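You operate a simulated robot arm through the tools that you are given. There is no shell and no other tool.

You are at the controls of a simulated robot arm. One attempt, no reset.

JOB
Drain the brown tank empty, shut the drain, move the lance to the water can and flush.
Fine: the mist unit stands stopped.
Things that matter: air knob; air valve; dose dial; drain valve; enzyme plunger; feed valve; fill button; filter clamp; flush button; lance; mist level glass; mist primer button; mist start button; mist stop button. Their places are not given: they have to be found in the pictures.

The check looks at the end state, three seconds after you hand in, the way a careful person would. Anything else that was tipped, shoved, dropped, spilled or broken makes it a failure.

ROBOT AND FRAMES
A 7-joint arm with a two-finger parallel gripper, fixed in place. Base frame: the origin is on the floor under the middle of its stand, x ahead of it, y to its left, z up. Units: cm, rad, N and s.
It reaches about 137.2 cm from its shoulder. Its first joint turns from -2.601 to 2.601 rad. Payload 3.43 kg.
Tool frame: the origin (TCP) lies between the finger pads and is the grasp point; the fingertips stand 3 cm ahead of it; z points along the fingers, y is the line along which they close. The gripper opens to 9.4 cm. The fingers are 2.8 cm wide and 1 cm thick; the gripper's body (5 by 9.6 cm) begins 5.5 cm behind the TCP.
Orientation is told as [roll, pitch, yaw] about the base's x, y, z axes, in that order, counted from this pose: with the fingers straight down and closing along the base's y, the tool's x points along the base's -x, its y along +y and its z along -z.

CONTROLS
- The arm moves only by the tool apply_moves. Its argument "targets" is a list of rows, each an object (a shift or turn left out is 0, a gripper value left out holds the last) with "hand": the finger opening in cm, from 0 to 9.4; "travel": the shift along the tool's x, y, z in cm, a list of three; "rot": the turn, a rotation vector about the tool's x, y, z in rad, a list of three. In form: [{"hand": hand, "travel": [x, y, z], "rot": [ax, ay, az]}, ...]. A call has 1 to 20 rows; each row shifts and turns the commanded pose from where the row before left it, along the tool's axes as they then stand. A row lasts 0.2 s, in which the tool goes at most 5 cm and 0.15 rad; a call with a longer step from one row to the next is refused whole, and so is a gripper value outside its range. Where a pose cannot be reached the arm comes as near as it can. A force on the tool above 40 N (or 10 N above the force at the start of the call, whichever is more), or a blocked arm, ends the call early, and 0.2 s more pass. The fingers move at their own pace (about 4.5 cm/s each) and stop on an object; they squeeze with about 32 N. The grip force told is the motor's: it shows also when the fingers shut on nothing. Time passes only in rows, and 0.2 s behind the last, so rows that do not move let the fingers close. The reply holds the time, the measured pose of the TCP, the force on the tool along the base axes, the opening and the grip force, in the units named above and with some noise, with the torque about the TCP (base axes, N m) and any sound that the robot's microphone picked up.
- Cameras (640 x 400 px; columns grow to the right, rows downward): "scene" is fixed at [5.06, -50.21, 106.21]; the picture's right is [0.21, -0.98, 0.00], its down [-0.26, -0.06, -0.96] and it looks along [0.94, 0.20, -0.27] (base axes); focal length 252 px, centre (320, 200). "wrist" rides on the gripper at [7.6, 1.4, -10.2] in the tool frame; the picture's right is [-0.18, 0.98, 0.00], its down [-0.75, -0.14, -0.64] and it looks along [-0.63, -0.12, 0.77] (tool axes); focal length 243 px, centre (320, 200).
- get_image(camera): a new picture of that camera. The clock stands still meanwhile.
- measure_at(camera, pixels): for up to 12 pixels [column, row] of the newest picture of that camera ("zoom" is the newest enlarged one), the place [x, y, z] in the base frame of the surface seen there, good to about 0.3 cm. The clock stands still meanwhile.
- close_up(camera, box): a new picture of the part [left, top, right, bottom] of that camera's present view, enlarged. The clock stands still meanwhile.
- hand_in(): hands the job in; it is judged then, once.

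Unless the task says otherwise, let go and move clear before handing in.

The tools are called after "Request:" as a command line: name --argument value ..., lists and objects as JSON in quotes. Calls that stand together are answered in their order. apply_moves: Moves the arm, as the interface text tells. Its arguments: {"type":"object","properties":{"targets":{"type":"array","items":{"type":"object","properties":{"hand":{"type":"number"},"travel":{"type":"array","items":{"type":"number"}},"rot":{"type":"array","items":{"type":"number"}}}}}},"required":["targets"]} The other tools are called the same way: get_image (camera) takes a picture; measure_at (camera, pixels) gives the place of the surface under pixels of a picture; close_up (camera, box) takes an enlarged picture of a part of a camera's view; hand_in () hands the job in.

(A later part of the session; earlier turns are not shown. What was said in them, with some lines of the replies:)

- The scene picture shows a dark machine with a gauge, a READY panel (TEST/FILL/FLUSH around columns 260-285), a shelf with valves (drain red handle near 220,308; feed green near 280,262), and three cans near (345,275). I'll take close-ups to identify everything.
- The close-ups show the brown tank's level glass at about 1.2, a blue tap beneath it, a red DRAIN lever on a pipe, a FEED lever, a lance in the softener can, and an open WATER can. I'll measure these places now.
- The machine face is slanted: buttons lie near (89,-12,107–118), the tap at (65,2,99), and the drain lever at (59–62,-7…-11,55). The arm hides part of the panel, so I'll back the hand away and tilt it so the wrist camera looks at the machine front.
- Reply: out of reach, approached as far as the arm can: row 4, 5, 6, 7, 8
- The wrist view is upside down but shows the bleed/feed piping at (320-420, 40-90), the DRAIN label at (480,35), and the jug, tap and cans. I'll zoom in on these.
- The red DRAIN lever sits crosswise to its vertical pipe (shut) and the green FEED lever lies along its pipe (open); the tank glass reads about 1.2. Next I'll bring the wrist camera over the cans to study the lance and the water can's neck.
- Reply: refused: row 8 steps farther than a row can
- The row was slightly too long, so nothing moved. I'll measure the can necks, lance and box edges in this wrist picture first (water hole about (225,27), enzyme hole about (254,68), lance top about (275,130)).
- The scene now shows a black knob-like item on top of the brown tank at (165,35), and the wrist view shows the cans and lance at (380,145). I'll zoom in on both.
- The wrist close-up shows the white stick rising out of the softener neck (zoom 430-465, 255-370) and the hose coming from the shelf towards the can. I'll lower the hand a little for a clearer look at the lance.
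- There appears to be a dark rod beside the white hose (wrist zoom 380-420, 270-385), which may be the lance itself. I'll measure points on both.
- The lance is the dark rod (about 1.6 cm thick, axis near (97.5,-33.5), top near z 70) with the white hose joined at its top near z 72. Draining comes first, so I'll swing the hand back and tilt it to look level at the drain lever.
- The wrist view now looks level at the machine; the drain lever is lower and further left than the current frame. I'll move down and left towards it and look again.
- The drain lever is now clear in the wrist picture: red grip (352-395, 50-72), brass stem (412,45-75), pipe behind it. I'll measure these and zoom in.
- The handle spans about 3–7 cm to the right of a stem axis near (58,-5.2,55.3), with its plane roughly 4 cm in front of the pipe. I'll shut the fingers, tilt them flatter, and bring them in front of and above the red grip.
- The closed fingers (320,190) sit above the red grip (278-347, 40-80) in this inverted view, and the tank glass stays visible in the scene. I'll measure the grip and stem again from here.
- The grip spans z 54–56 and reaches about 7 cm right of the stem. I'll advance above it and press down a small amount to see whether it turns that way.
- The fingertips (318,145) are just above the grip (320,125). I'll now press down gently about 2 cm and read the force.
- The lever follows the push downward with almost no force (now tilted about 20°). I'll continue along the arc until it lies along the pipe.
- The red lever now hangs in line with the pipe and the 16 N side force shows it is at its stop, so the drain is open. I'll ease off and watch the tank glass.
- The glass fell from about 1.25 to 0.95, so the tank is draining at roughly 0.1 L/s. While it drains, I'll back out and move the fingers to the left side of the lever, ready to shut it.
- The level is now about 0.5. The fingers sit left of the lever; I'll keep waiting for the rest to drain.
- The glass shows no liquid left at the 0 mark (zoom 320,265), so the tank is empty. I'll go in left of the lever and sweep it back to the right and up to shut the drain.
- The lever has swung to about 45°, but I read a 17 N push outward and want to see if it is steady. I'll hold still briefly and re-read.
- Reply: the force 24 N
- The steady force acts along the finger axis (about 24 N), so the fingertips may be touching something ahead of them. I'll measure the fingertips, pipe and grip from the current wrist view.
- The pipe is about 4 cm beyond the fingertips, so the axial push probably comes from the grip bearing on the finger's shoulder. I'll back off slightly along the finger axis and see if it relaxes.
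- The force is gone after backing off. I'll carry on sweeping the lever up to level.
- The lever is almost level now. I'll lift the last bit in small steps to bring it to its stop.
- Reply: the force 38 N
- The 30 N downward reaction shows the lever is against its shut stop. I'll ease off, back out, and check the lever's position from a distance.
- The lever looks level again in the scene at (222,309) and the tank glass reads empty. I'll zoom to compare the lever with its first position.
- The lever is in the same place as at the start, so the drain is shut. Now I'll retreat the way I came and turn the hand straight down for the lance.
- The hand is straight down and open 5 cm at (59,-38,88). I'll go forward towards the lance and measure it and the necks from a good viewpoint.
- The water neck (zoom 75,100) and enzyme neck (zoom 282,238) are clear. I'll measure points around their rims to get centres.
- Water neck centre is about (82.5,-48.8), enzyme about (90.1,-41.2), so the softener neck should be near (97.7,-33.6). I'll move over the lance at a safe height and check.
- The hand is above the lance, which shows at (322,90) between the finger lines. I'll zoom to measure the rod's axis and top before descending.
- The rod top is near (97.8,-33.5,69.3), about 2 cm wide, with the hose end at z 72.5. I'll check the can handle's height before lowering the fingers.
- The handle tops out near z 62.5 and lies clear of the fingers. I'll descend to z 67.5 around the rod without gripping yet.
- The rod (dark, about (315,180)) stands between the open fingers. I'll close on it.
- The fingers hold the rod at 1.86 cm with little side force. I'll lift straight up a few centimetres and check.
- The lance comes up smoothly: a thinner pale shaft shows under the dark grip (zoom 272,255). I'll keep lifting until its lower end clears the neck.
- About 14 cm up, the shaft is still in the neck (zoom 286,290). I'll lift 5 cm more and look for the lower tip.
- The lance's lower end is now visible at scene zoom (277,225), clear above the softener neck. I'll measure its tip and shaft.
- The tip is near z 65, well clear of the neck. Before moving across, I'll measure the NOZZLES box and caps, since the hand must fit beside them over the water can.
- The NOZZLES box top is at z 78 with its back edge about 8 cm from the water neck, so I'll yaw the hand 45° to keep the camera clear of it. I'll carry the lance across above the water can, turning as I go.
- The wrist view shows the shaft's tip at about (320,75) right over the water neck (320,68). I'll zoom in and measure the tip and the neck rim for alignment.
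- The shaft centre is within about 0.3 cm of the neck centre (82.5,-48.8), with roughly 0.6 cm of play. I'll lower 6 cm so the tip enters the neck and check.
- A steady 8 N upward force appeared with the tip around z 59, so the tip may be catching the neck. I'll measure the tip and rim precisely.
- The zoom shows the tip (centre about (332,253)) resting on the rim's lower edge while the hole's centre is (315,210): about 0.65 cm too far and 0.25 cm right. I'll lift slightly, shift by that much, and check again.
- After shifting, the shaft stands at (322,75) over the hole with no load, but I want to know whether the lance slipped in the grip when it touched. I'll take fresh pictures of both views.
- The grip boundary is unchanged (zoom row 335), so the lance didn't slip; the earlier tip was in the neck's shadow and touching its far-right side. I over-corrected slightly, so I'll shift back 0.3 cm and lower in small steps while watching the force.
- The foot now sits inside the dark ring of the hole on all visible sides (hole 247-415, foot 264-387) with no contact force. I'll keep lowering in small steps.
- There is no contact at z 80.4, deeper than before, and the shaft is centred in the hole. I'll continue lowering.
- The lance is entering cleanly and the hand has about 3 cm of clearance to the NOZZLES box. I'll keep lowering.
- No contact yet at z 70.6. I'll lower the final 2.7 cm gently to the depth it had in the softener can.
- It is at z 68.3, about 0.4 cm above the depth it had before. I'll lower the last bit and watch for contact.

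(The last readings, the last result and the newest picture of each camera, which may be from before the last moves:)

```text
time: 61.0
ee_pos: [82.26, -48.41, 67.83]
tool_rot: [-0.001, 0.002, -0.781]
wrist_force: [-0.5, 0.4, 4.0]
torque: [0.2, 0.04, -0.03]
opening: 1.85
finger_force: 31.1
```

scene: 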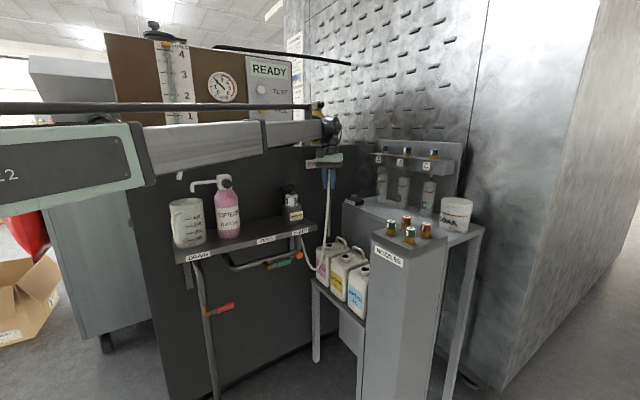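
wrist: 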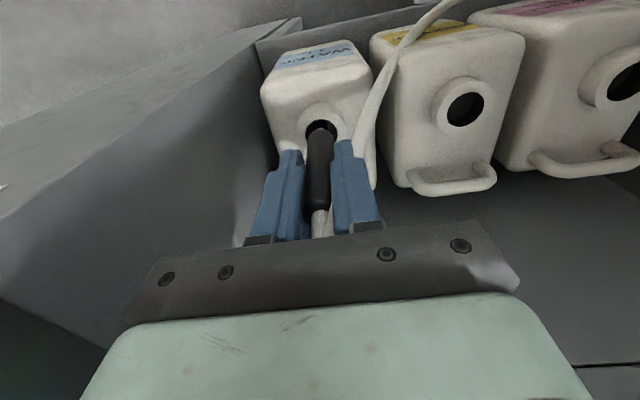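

A 4 N upward force shows the lance is resting on the can's bottom at its old depth. I'll let go.

Request:
apply_moves --targets '[{"hand": 4.5}, {}, {}, {}]'

Request:
get_image --camera "wrist"

Request:
close_up --camera "scene" --box '[300, 180, 420, 300]'

```text
time: 62.0
ee_pos: [82.24, -48.42, 67.8]
tool_rot: [0.0, 0.001, -0.78]
wrist_force: [-0.6, 0.0, 0.9]
torque: [-0.02, 0.0, -0.02]
opening: 4.5
finger_force: 0.0
```

```text
taken
```

wrist: 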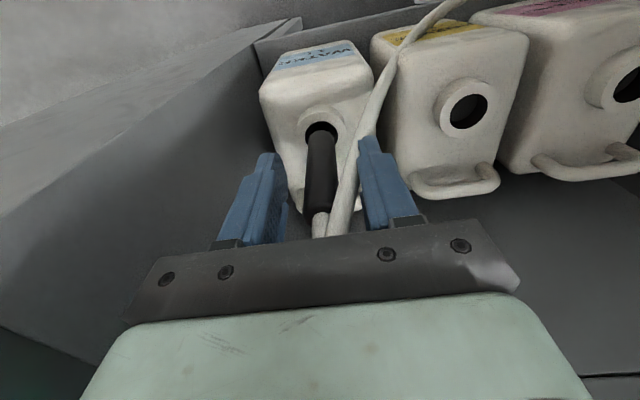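

```text
3.33 times, centred on (360, 240) of scene
```

zoom: 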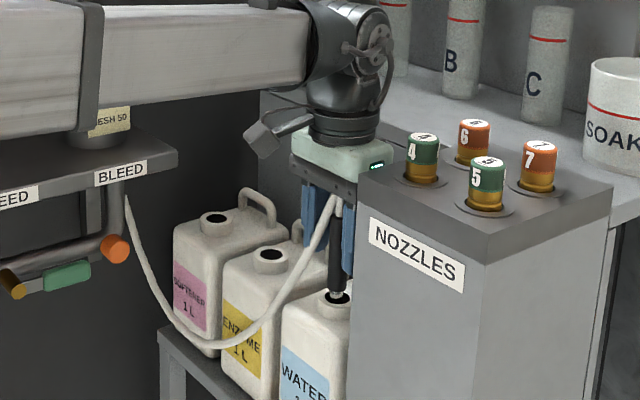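

The lance stays in the water can after release. I'll rise straight up a little and confirm it doesn't follow.

Request:
apply_moves --targets '[{"travel": [0, 0, -1.5]}, {"travel": [0, 0, -1.5]}, {"travel": [0, 0, -1.5]}]'

Request:
get_image --camera "wrist"

Request:
close_up --camera "scene" --box '[300, 180, 420, 300]'

```text
time: 62.8
ee_pos: [82.23, -48.39, 72.27]
tool_rot: [0.0, -0.001, -0.781]
wrist_force: [0.0, 0.0, -2.2]
torque: [0.01, -0.02, -0.01]
opening: 4.52
finger_force: 0.1
```

```text
taken
```

wrist: 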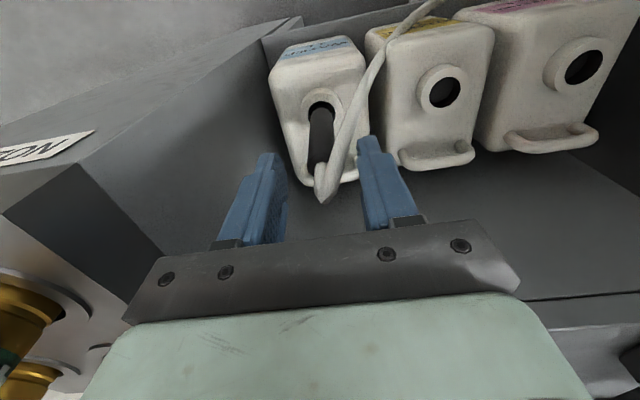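

```text
3.33 times, centred on (360, 240) of scene
```

zoom: 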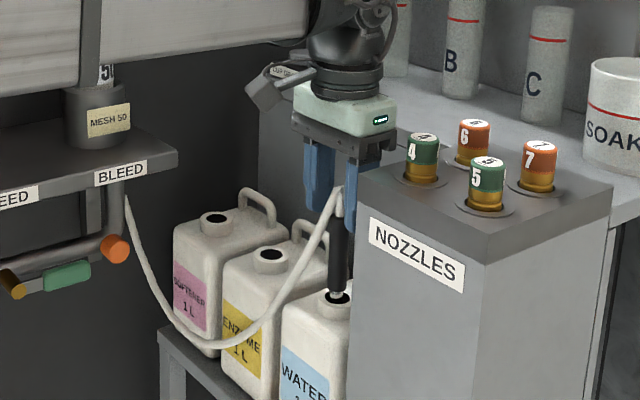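

The lance stays put in the water can and its hose hangs free. Next I'll climb to z 100, shut the fingers and turn the hand towards the button panel.

Request:
apply_moves --targets '[{"travel": [0, 0, -3]}, {"travel": [0, 0, -4]}, {"travel": [0, 0, -4]}, {"travel": [0, 0, -4]}, {"travel": [0, 0, -4]}, {"travel": [0, 0, -4]}, {"travel": [0, 0, -4]}, {"hand": 0, "travel": [2.97, 0.06, 0]}, {"travel": [2.97, 0.06, 0]}, {"travel": [2.97, 0.06, 0]}, {"rot": [0, 0, -0.15]}, {"rot": [0, 0, -0.15]}, {"rot": [0, 0, -0.15]}, {"rot": [0, 0, -0.15]}, {"rot": [0, 0, -0.15]}, {"rot": [0, 0, -0.15]}, {"rot": [0, 0, -0.15]}, {"rot": [0, 0, -0.15]}, {"rot": [0, 0, -0.15]}, {"rot": [0, 0, -0.15]}]'

Request:
get_image --camera "scene"

Request:
get_image --camera "wrist"

```text
time: 67.0
ee_pos: [76.04, -41.96, 99.28]
tool_rot: [-0.001, -0.002, 0.722]
wrist_force: [-0.2, -0.5, -0.1]
torque: [0.02, -0.01, 0.0]
opening: 0.02
finger_force: 32.0
```

```text
taken
```

scene: 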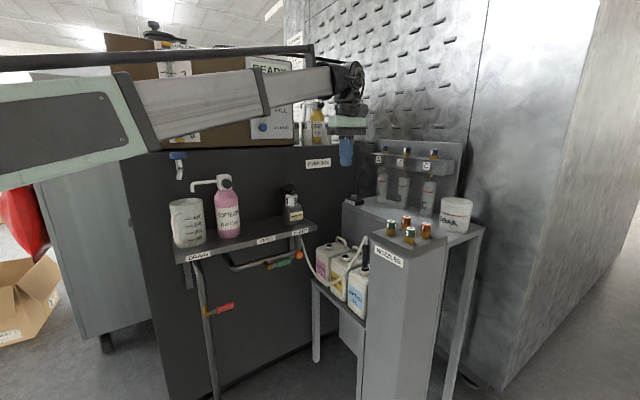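

```text
taken
```

wrist: 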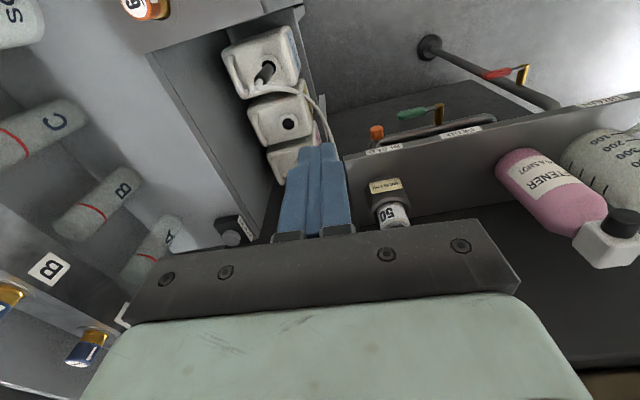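

The lance and hose remain in the water can. I'll tilt the fingers towards the panel and move to a viewing spot in front of the FLUSH button.

Request:
apply_moves --targets '[{"rot": [0, 0, -0.065]}, {"rot": [0, -0.15, 0]}, {"rot": [0, -0.15, 0]}, {"rot": [0, -0.15, 0]}, {"rot": [0, -0.15, 0]}, {"rot": [0, -0.15, 0]}, {"rot": [0, -0.15, 0]}, {"rot": [0, -0.15, 0]}, {"rot": [0, -0.15, 0]}, {"travel": [-2.54, 2.35, 2.44]}, {"travel": [-2.54, 2.35, 2.44]}, {"travel": [-2.54, 2.35, 2.44]}, {"travel": [-2.54, 2.35, 2.44]}, {"travel": [-2.54, 2.35, 2.44]}]'

Request:
get_image --camera "wrist"

Request:
get_image --camera "scene"

```text
time: 70.0
ee_pos: [79.24, -22.45, 106.91]
tool_rot: [0.002, -1.201, 0.781]
wrist_force: [-0.2, 0.3, 0.3]
torque: [0.0, 0.0, -0.01]
opening: 0.0
finger_force: 32.3
```

```text
taken
```

wrist: 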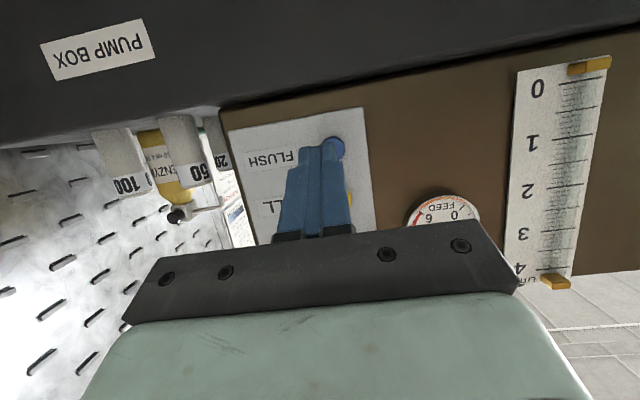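

```text
taken
```

scene: 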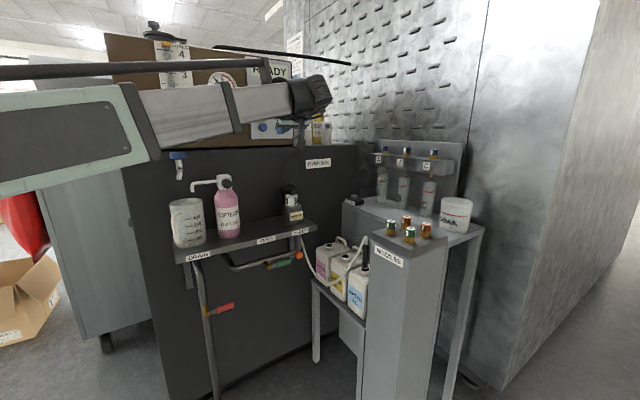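

The blue FLUSH button is visible at (334,150) just beside the fingertips, with the panel around it. I'll measure the button and the panel plane.

Request:
close_up --camera "wrist" --box '[230, 90, 400, 230]'

Request:
measure_at --camera "wrist" --pixels '[[334, 142], [339, 145], [341, 152], [336, 150], [355, 125], [300, 130], [355, 160], [245, 150], [352, 198], [365, 220], [400, 130], [290, 160]]'

Request:
close_up --camera "scene" --box '[230, 50, 340, 150]'

```text
2.86 times, centred on (315, 160) of wrist
```

zoom: 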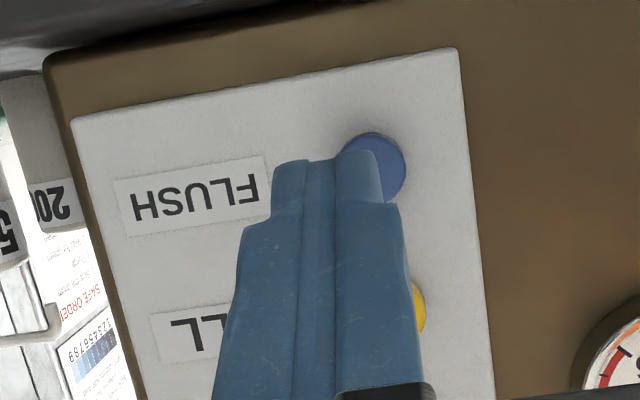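

```text
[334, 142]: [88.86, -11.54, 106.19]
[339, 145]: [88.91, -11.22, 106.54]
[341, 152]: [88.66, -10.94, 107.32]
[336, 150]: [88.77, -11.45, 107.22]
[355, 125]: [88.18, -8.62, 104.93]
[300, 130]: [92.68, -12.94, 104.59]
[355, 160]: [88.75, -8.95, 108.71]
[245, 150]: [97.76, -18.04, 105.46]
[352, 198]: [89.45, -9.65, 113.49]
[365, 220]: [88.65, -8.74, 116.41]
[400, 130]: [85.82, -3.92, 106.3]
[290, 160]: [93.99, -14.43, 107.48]
```

```text
4.00 times, centred on (285, 100) of scene
```

zoom: 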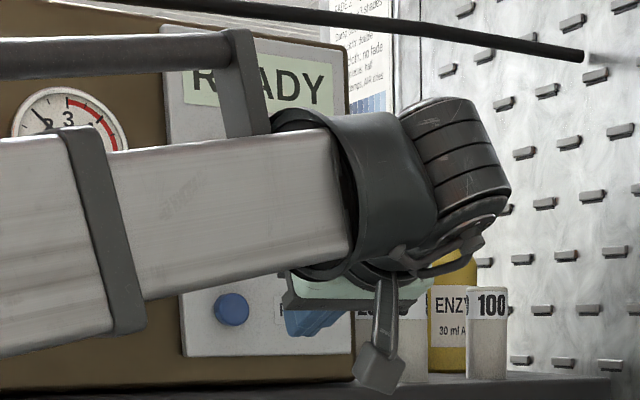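

The panel plane lies about 1.7 cm behind the button face; FLUSH's centre works out near (89.1,-11.8,106.9). I'll flatten the fingers and stop about 1 cm in front of it.

Request:
apply_moves --targets '[{"rot": [0, -0.15, 0]}, {"rot": [0, -0.15, 0]}, {"travel": [-0.31, 0.217, 3.45]}, {"travel": [-0.31, 0.217, 3.45]}, {"travel": [-0.31, 0.217, 3.45]}]'

Request:
get_image --camera "wrist"

Request:
close_up --camera "scene" --box '[230, 50, 340, 150]'

```text
time: 71.2
ee_pos: [86.11, -14.55, 107.11]
tool_rot: [-0.004, -1.497, 0.787]
wrist_force: [-0.2, -0.6, -1.0]
torque: [0.02, -0.02, -0.02]
opening: 0.0
finger_force: 32.3
```

```text
taken
```

wrist: 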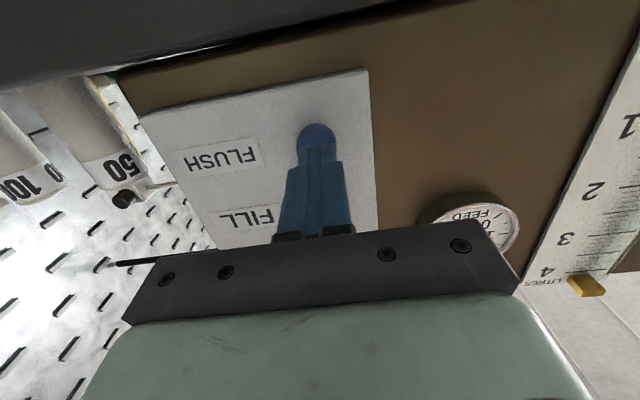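

```text
4.00 times, centred on (285, 100) of scene
```

zoom: 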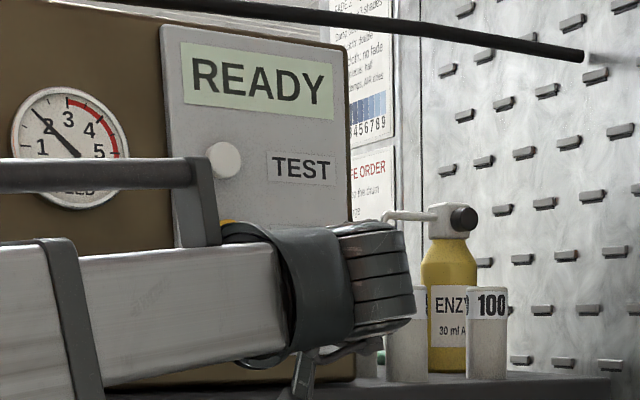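

The fingertips point straight at the FLUSH button (316,130) from about 1 cm away and the display reads READY. I'll press in gently.

Request:
apply_moves --targets '[{"travel": [0, 0, 0.5]}, {"travel": [0, 0, 0.4]}, {"travel": [0, 0, 0.4]}, {"travel": [0, 0, 0.3]}]'

Request:
close_up --camera "scene" --box '[230, 50, 340, 150]'

Request:
get_image --camera "wrist"

```text
time: 72.2
ee_pos: [87.09, -13.41, 106.85]
tool_rot: [-0.006, -1.499, 0.789]
wrist_force: [-1.5, -0.9, 1.5]
torque: [0.05, -0.02, 0.01]
opening: 0.0
finger_force: 32.0
```

```text
4.00 times, centred on (285, 100) of scene
```

zoom: 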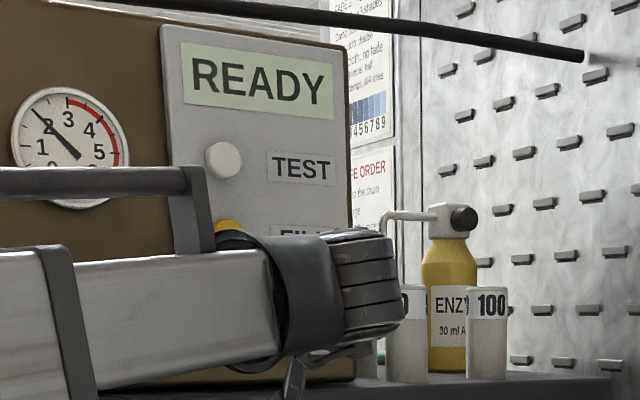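

```text
taken
```

wrist: 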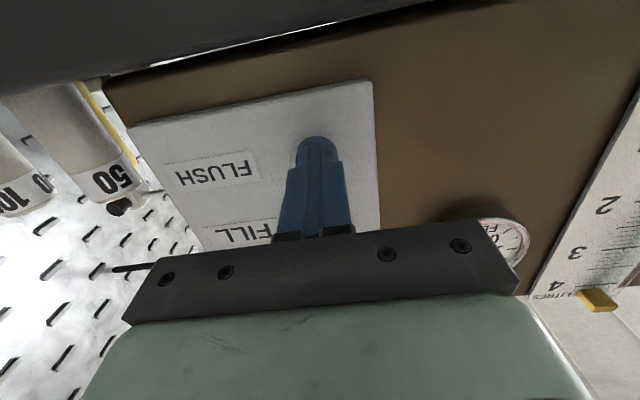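

Only about 2 N so far, so contact has just begun. I'll press a bit further.

Request:
apply_moves --targets '[{"travel": [0, 0, 0.3]}, {"travel": [0, 0, 0.3]}]'

Request:
close_up --camera "scene" --box '[230, 50, 340, 150]'

```text
time: 72.8
ee_pos: [87.49, -13.19, 106.88]
tool_rot: [-0.006, -1.501, 0.787]
wrist_force: [-14.8, -11.7, 0.4]
torque: [0.18, -0.17, 0.05]
opening: 0.0
finger_force: 32.0
heard: click
```

```text
4.00 times, centred on (285, 100) of scene
```

zoom: 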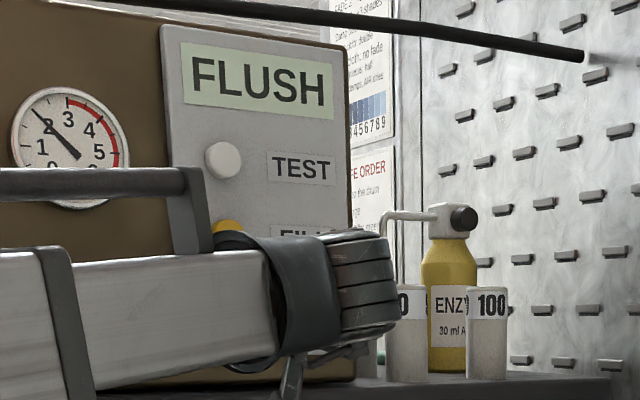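

A click was heard and the display now reads FLUSH, so the flush has started. I'll back straight off the button and watch the display.

Request:
apply_moves --targets '[{"travel": [0, 0, -1.0]}, {"travel": [0, 0, -2.5]}, {"travel": [0, 0, -3.5]}, {"travel": [0, 0, -3.5]}, {}]'

Request:
get_image --camera "scene"

Request:
get_image --camera "wrist"

Request:
close_up --camera "scene" --box '[130, 20, 340, 170]'

```text
time: 74.0
ee_pos: [79.99, -20.4, 107.54]
tool_rot: [-0.002, -1.5, 0.788]
wrist_force: [-0.4, 0.0, 0.6]
torque: [0.01, 0.0, 0.03]
opening: 0.02
finger_force: 31.7
```

```text
taken
```

scene: 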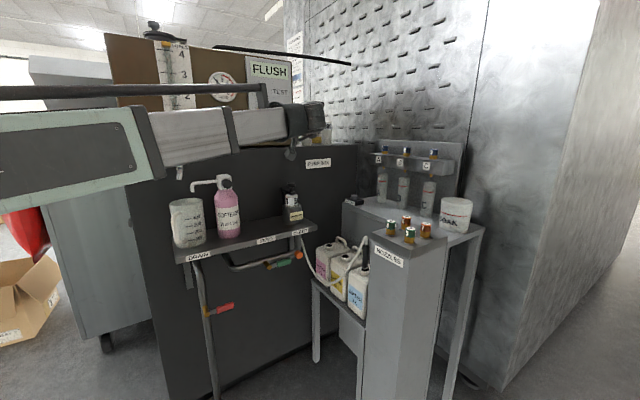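

```text
taken
```

wrist: 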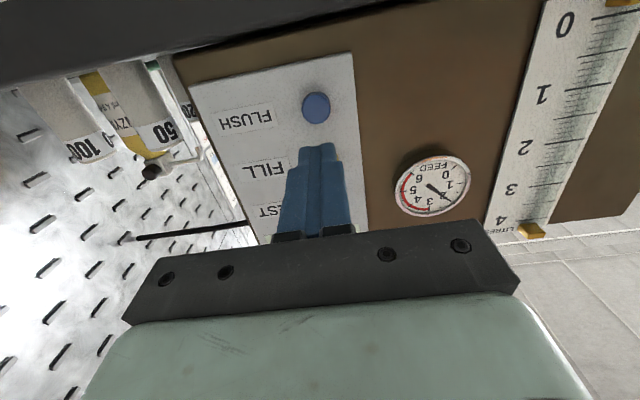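

```text
2.67 times, centred on (235, 95) of scene
```

zoom: 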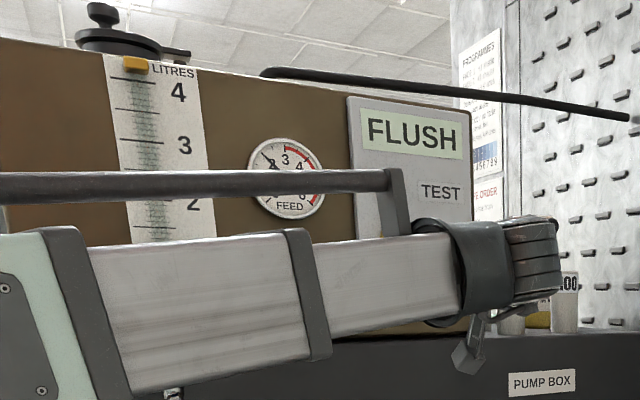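

The display shows FLUSH and the button has popped back out (wrist 316,107). I'll move the arm back out of the way so I can see the tank glass and read the wall poster.

Request:
apply_moves --targets '[{"travel": [0, 0, -4.5]}, {"travel": [0, 0, -4.5]}, {"travel": [0, 0, -4.5]}, {"travel": [0, 0, -4.5]}, {"rot": [0, 0.15, 0]}, {"rot": [0, 0.15, 0]}, {"rot": [0, 0.15, 0]}, {"rot": [0, 0.15, 0]}, {"rot": [0, 0.15, 0]}, {"rot": [0, 0.15, 0]}, {"rot": [0, 0.15, 0]}, {"travel": [2.8, 0.33, -2.18]}, {"travel": [2.8, 0.33, -2.18]}, {"travel": [2.8, 0.33, -2.18]}]'

Request:
get_image --camera "scene"

Request:
close_up --camera "scene" --box '[130, 20, 340, 170]'

Request:
close_up --camera "scene" --box '[280, 30, 320, 130]'

```text
time: 77.0
ee_pos: [59.45, -39.76, 110.94]
tool_rot: [0.001, -0.45, 0.784]
wrist_force: [-1.0, 0.8, -0.7]
torque: [0.01, 0.01, -0.02]
opening: 0.0
finger_force: 31.9
```

```text
taken
```

scene: 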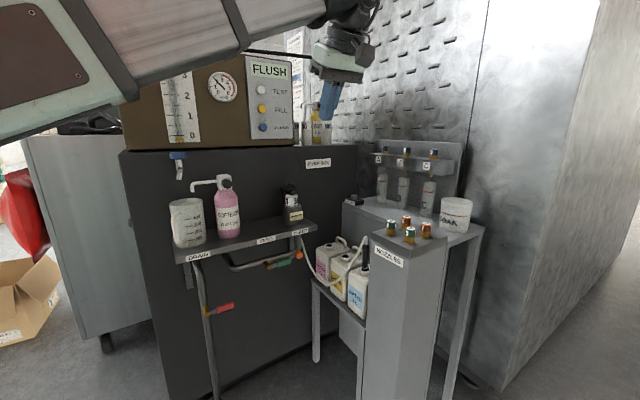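

```text
2.67 times, centred on (235, 95) of scene
```

zoom: 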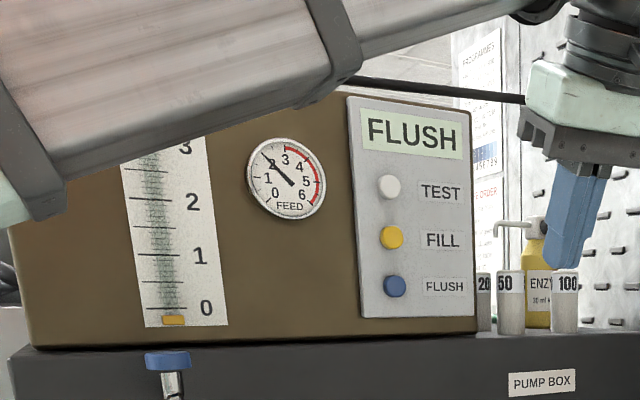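

```text
4.00 times, centred on (300, 80) of scene
```

zoom: 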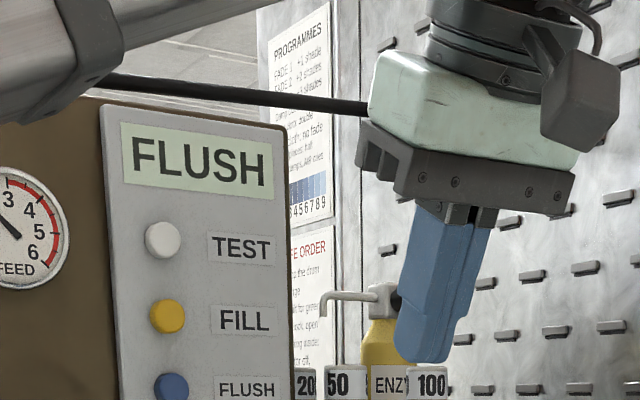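

The display still reads FLUSH and the tank glass is empty at 0. I'll wait and watch for the flush to finish.

Request:
apply_moves --targets '[{}, {}, {}, {}, {}, {}, {}, {}, {}, {}, {}, {}, {}, {}, {}, {}, {}, {}, {}, {}]'

Request:
close_up --camera "scene" --box '[130, 20, 340, 170]'

Request:
close_up --camera "scene" --box '[280, 190, 420, 330]'

```text
time: 81.2
ee_pos: [59.41, -39.74, 110.9]
tool_rot: [-0.001, -0.45, 0.784]
wrist_force: [0.2, 0.4, 0.8]
torque: [0.02, 0.0, 0.0]
opening: 0.0
finger_force: 31.9
```

```text
2.67 times, centred on (235, 95) of scene
```

zoom: 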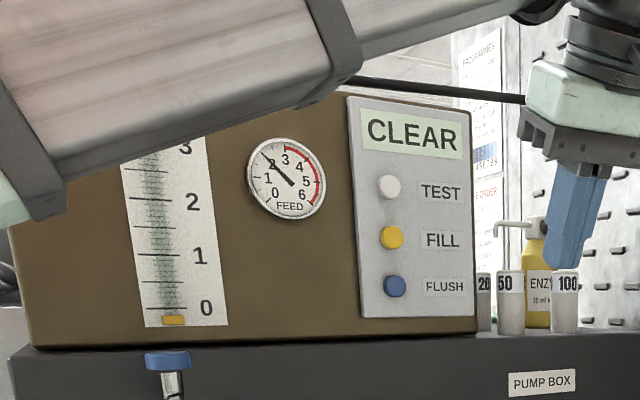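

```text
2.86 times, centred on (350, 260) of scene
```

zoom: 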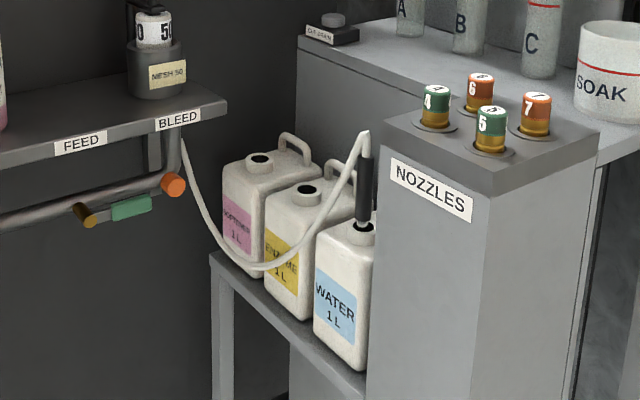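

The display now reads CLEAR: the flush has finished, the tank glass is empty, and the lance sits in the water can. I'll check the final state of the levers and look around with the wrist camera for the mist unit.

Request:
get_image --camera "wrist"

Request:
close_up --camera "scene" --box '[160, 170, 340, 330]'

Request:
close_up --camera "scene" --box '[340, 130, 500, 250]'

```text
taken
```

wrist: 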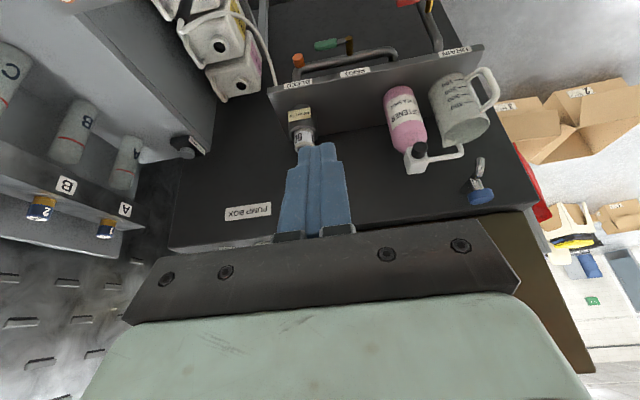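

```text
2.50 times, centred on (250, 250) of scene
```

zoom: 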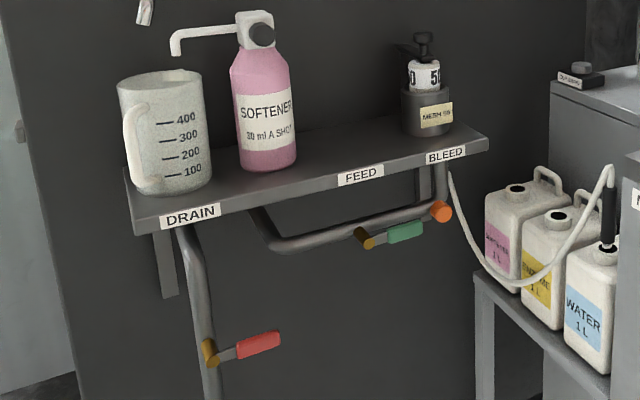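

```text
3.33 times, centred on (420, 190) of scene
```

zoom: 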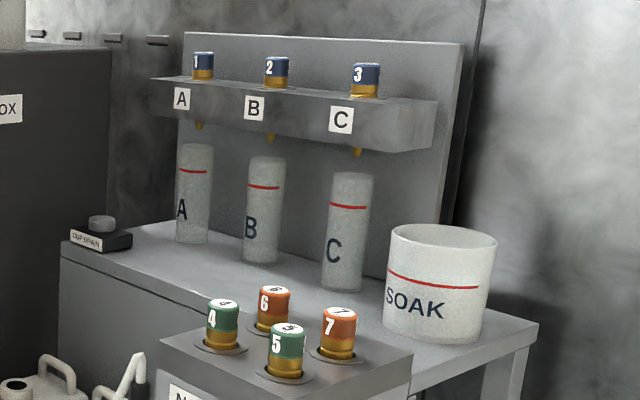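

Drain lever is level (shut), feed lever unchanged, lance in WATER, cans and bottles upright. I'll take one look to the left and right for the mist unit by turning the hand in place.

Request:
apply_moves --targets '[{"rot": [-0.063, 0, -0.13]}, {"rot": [-0.063, 0, -0.13]}, {"rot": [-0.063, 0, -0.13]}, {"rot": [-0.063, 0, -0.13]}, {"rot": [-0.063, 0, -0.13]}, {"rot": [-0.063, 0, -0.13]}]'

Request:
get_image --camera "wrist"

Request:
get_image --camera "scene"

```text
time: 82.6
ee_pos: [66.8, -37.43, 97.52]
tool_rot: [-0.035, -0.427, 1.65]
wrist_force: [-0.5, -0.5, -0.7]
torque: [-0.03, -0.03, -0.02]
opening: 0.0
finger_force: 31.8
out of reach, approached as far as the arm can: row 2, 3, 4, 5, 6
```

```text
taken
```

wrist: 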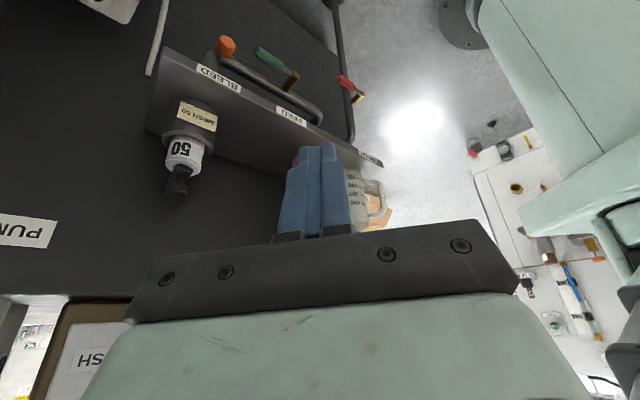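

```text
taken
```

scene: 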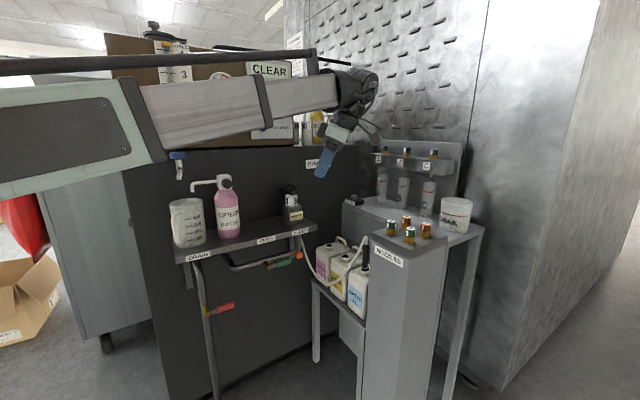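

The turn reached its limits and shifted the hand, but stayed clear of everything. A white unit with valves and buttons shows at the right (480-600, 140-340), which may be the mist unit; I'll zoom in.

Request:
close_up --camera "wrist" --box '[450, 100, 640, 390]'

Request:
measure_at --camera "wrist" --pixels '[[500, 170], [517, 188], [475, 148], [530, 290], [575, 290], [590, 245]]'

```text
1.38 times, centred on (545, 245) of wrist
```

zoom: 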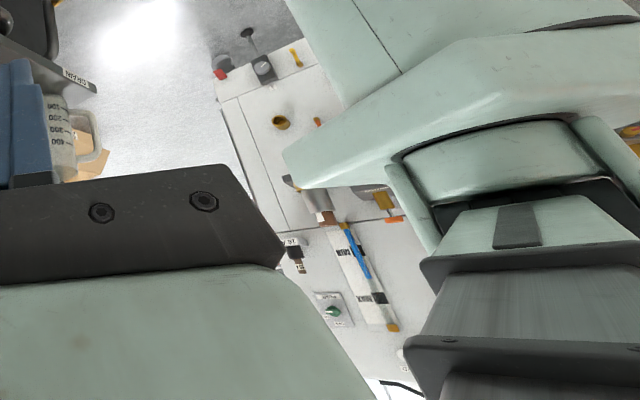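

```text
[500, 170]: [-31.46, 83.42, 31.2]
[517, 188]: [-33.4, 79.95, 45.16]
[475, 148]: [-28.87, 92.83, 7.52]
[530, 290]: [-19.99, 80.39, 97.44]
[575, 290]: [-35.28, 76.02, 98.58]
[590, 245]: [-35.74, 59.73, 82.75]
```

That unit stands far off to the left behind the robot, at about (-20…-35, 60…90), with a level glass and a green button. I'll zoom once more to see whether it looks stopped.

Request:
close_up --camera "wrist" --box '[505, 215, 620, 350]'

```text
2.96 times, centred on (562, 282) of wrist
```

zoom: 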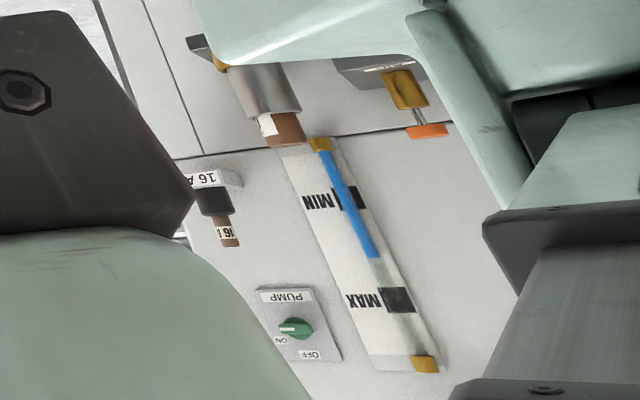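

The unit to the left is untouched (level glass between MIN and MAX) and nothing there needs doing, since the job says the mist unit stands stopped. The tank is drained, the drain is shut, the lance is in the water can, the display reads CLEAR, and the hand is free and clear of everything, so I'll hand in.

Request:
hand_in

```text
The job is handed in.
```

The job is done and handed in:

- **Tank:** the brown tank is drained and its level glass reads 0.
- **Drain:** the drain lever is back in its shut position, against its stop.
- **Lance:** it now sits in the water can, resting on the bottom at the depth it had in the softener can. On the first try the tip touched the neck with about 8 N. I lifted it, re-centred it and lowered it again without trouble.
- **Flush:** I pressed FLUSH. The display went from READY to FLUSH, and read CLEAR within about 8 seconds.

I could not confirm the mist unit's state for myself. I saw one unit with a level glass behind the robot's left side, but its only switch was marked PUMP ON/OFF and I could not tell if it is the mist unit. I touched nothing there and relied on your note that the mist unit stands stopped.

Nothing looked tipped or spilled in the last pictures, and the gripper was empty and clear of everything when I handed in.
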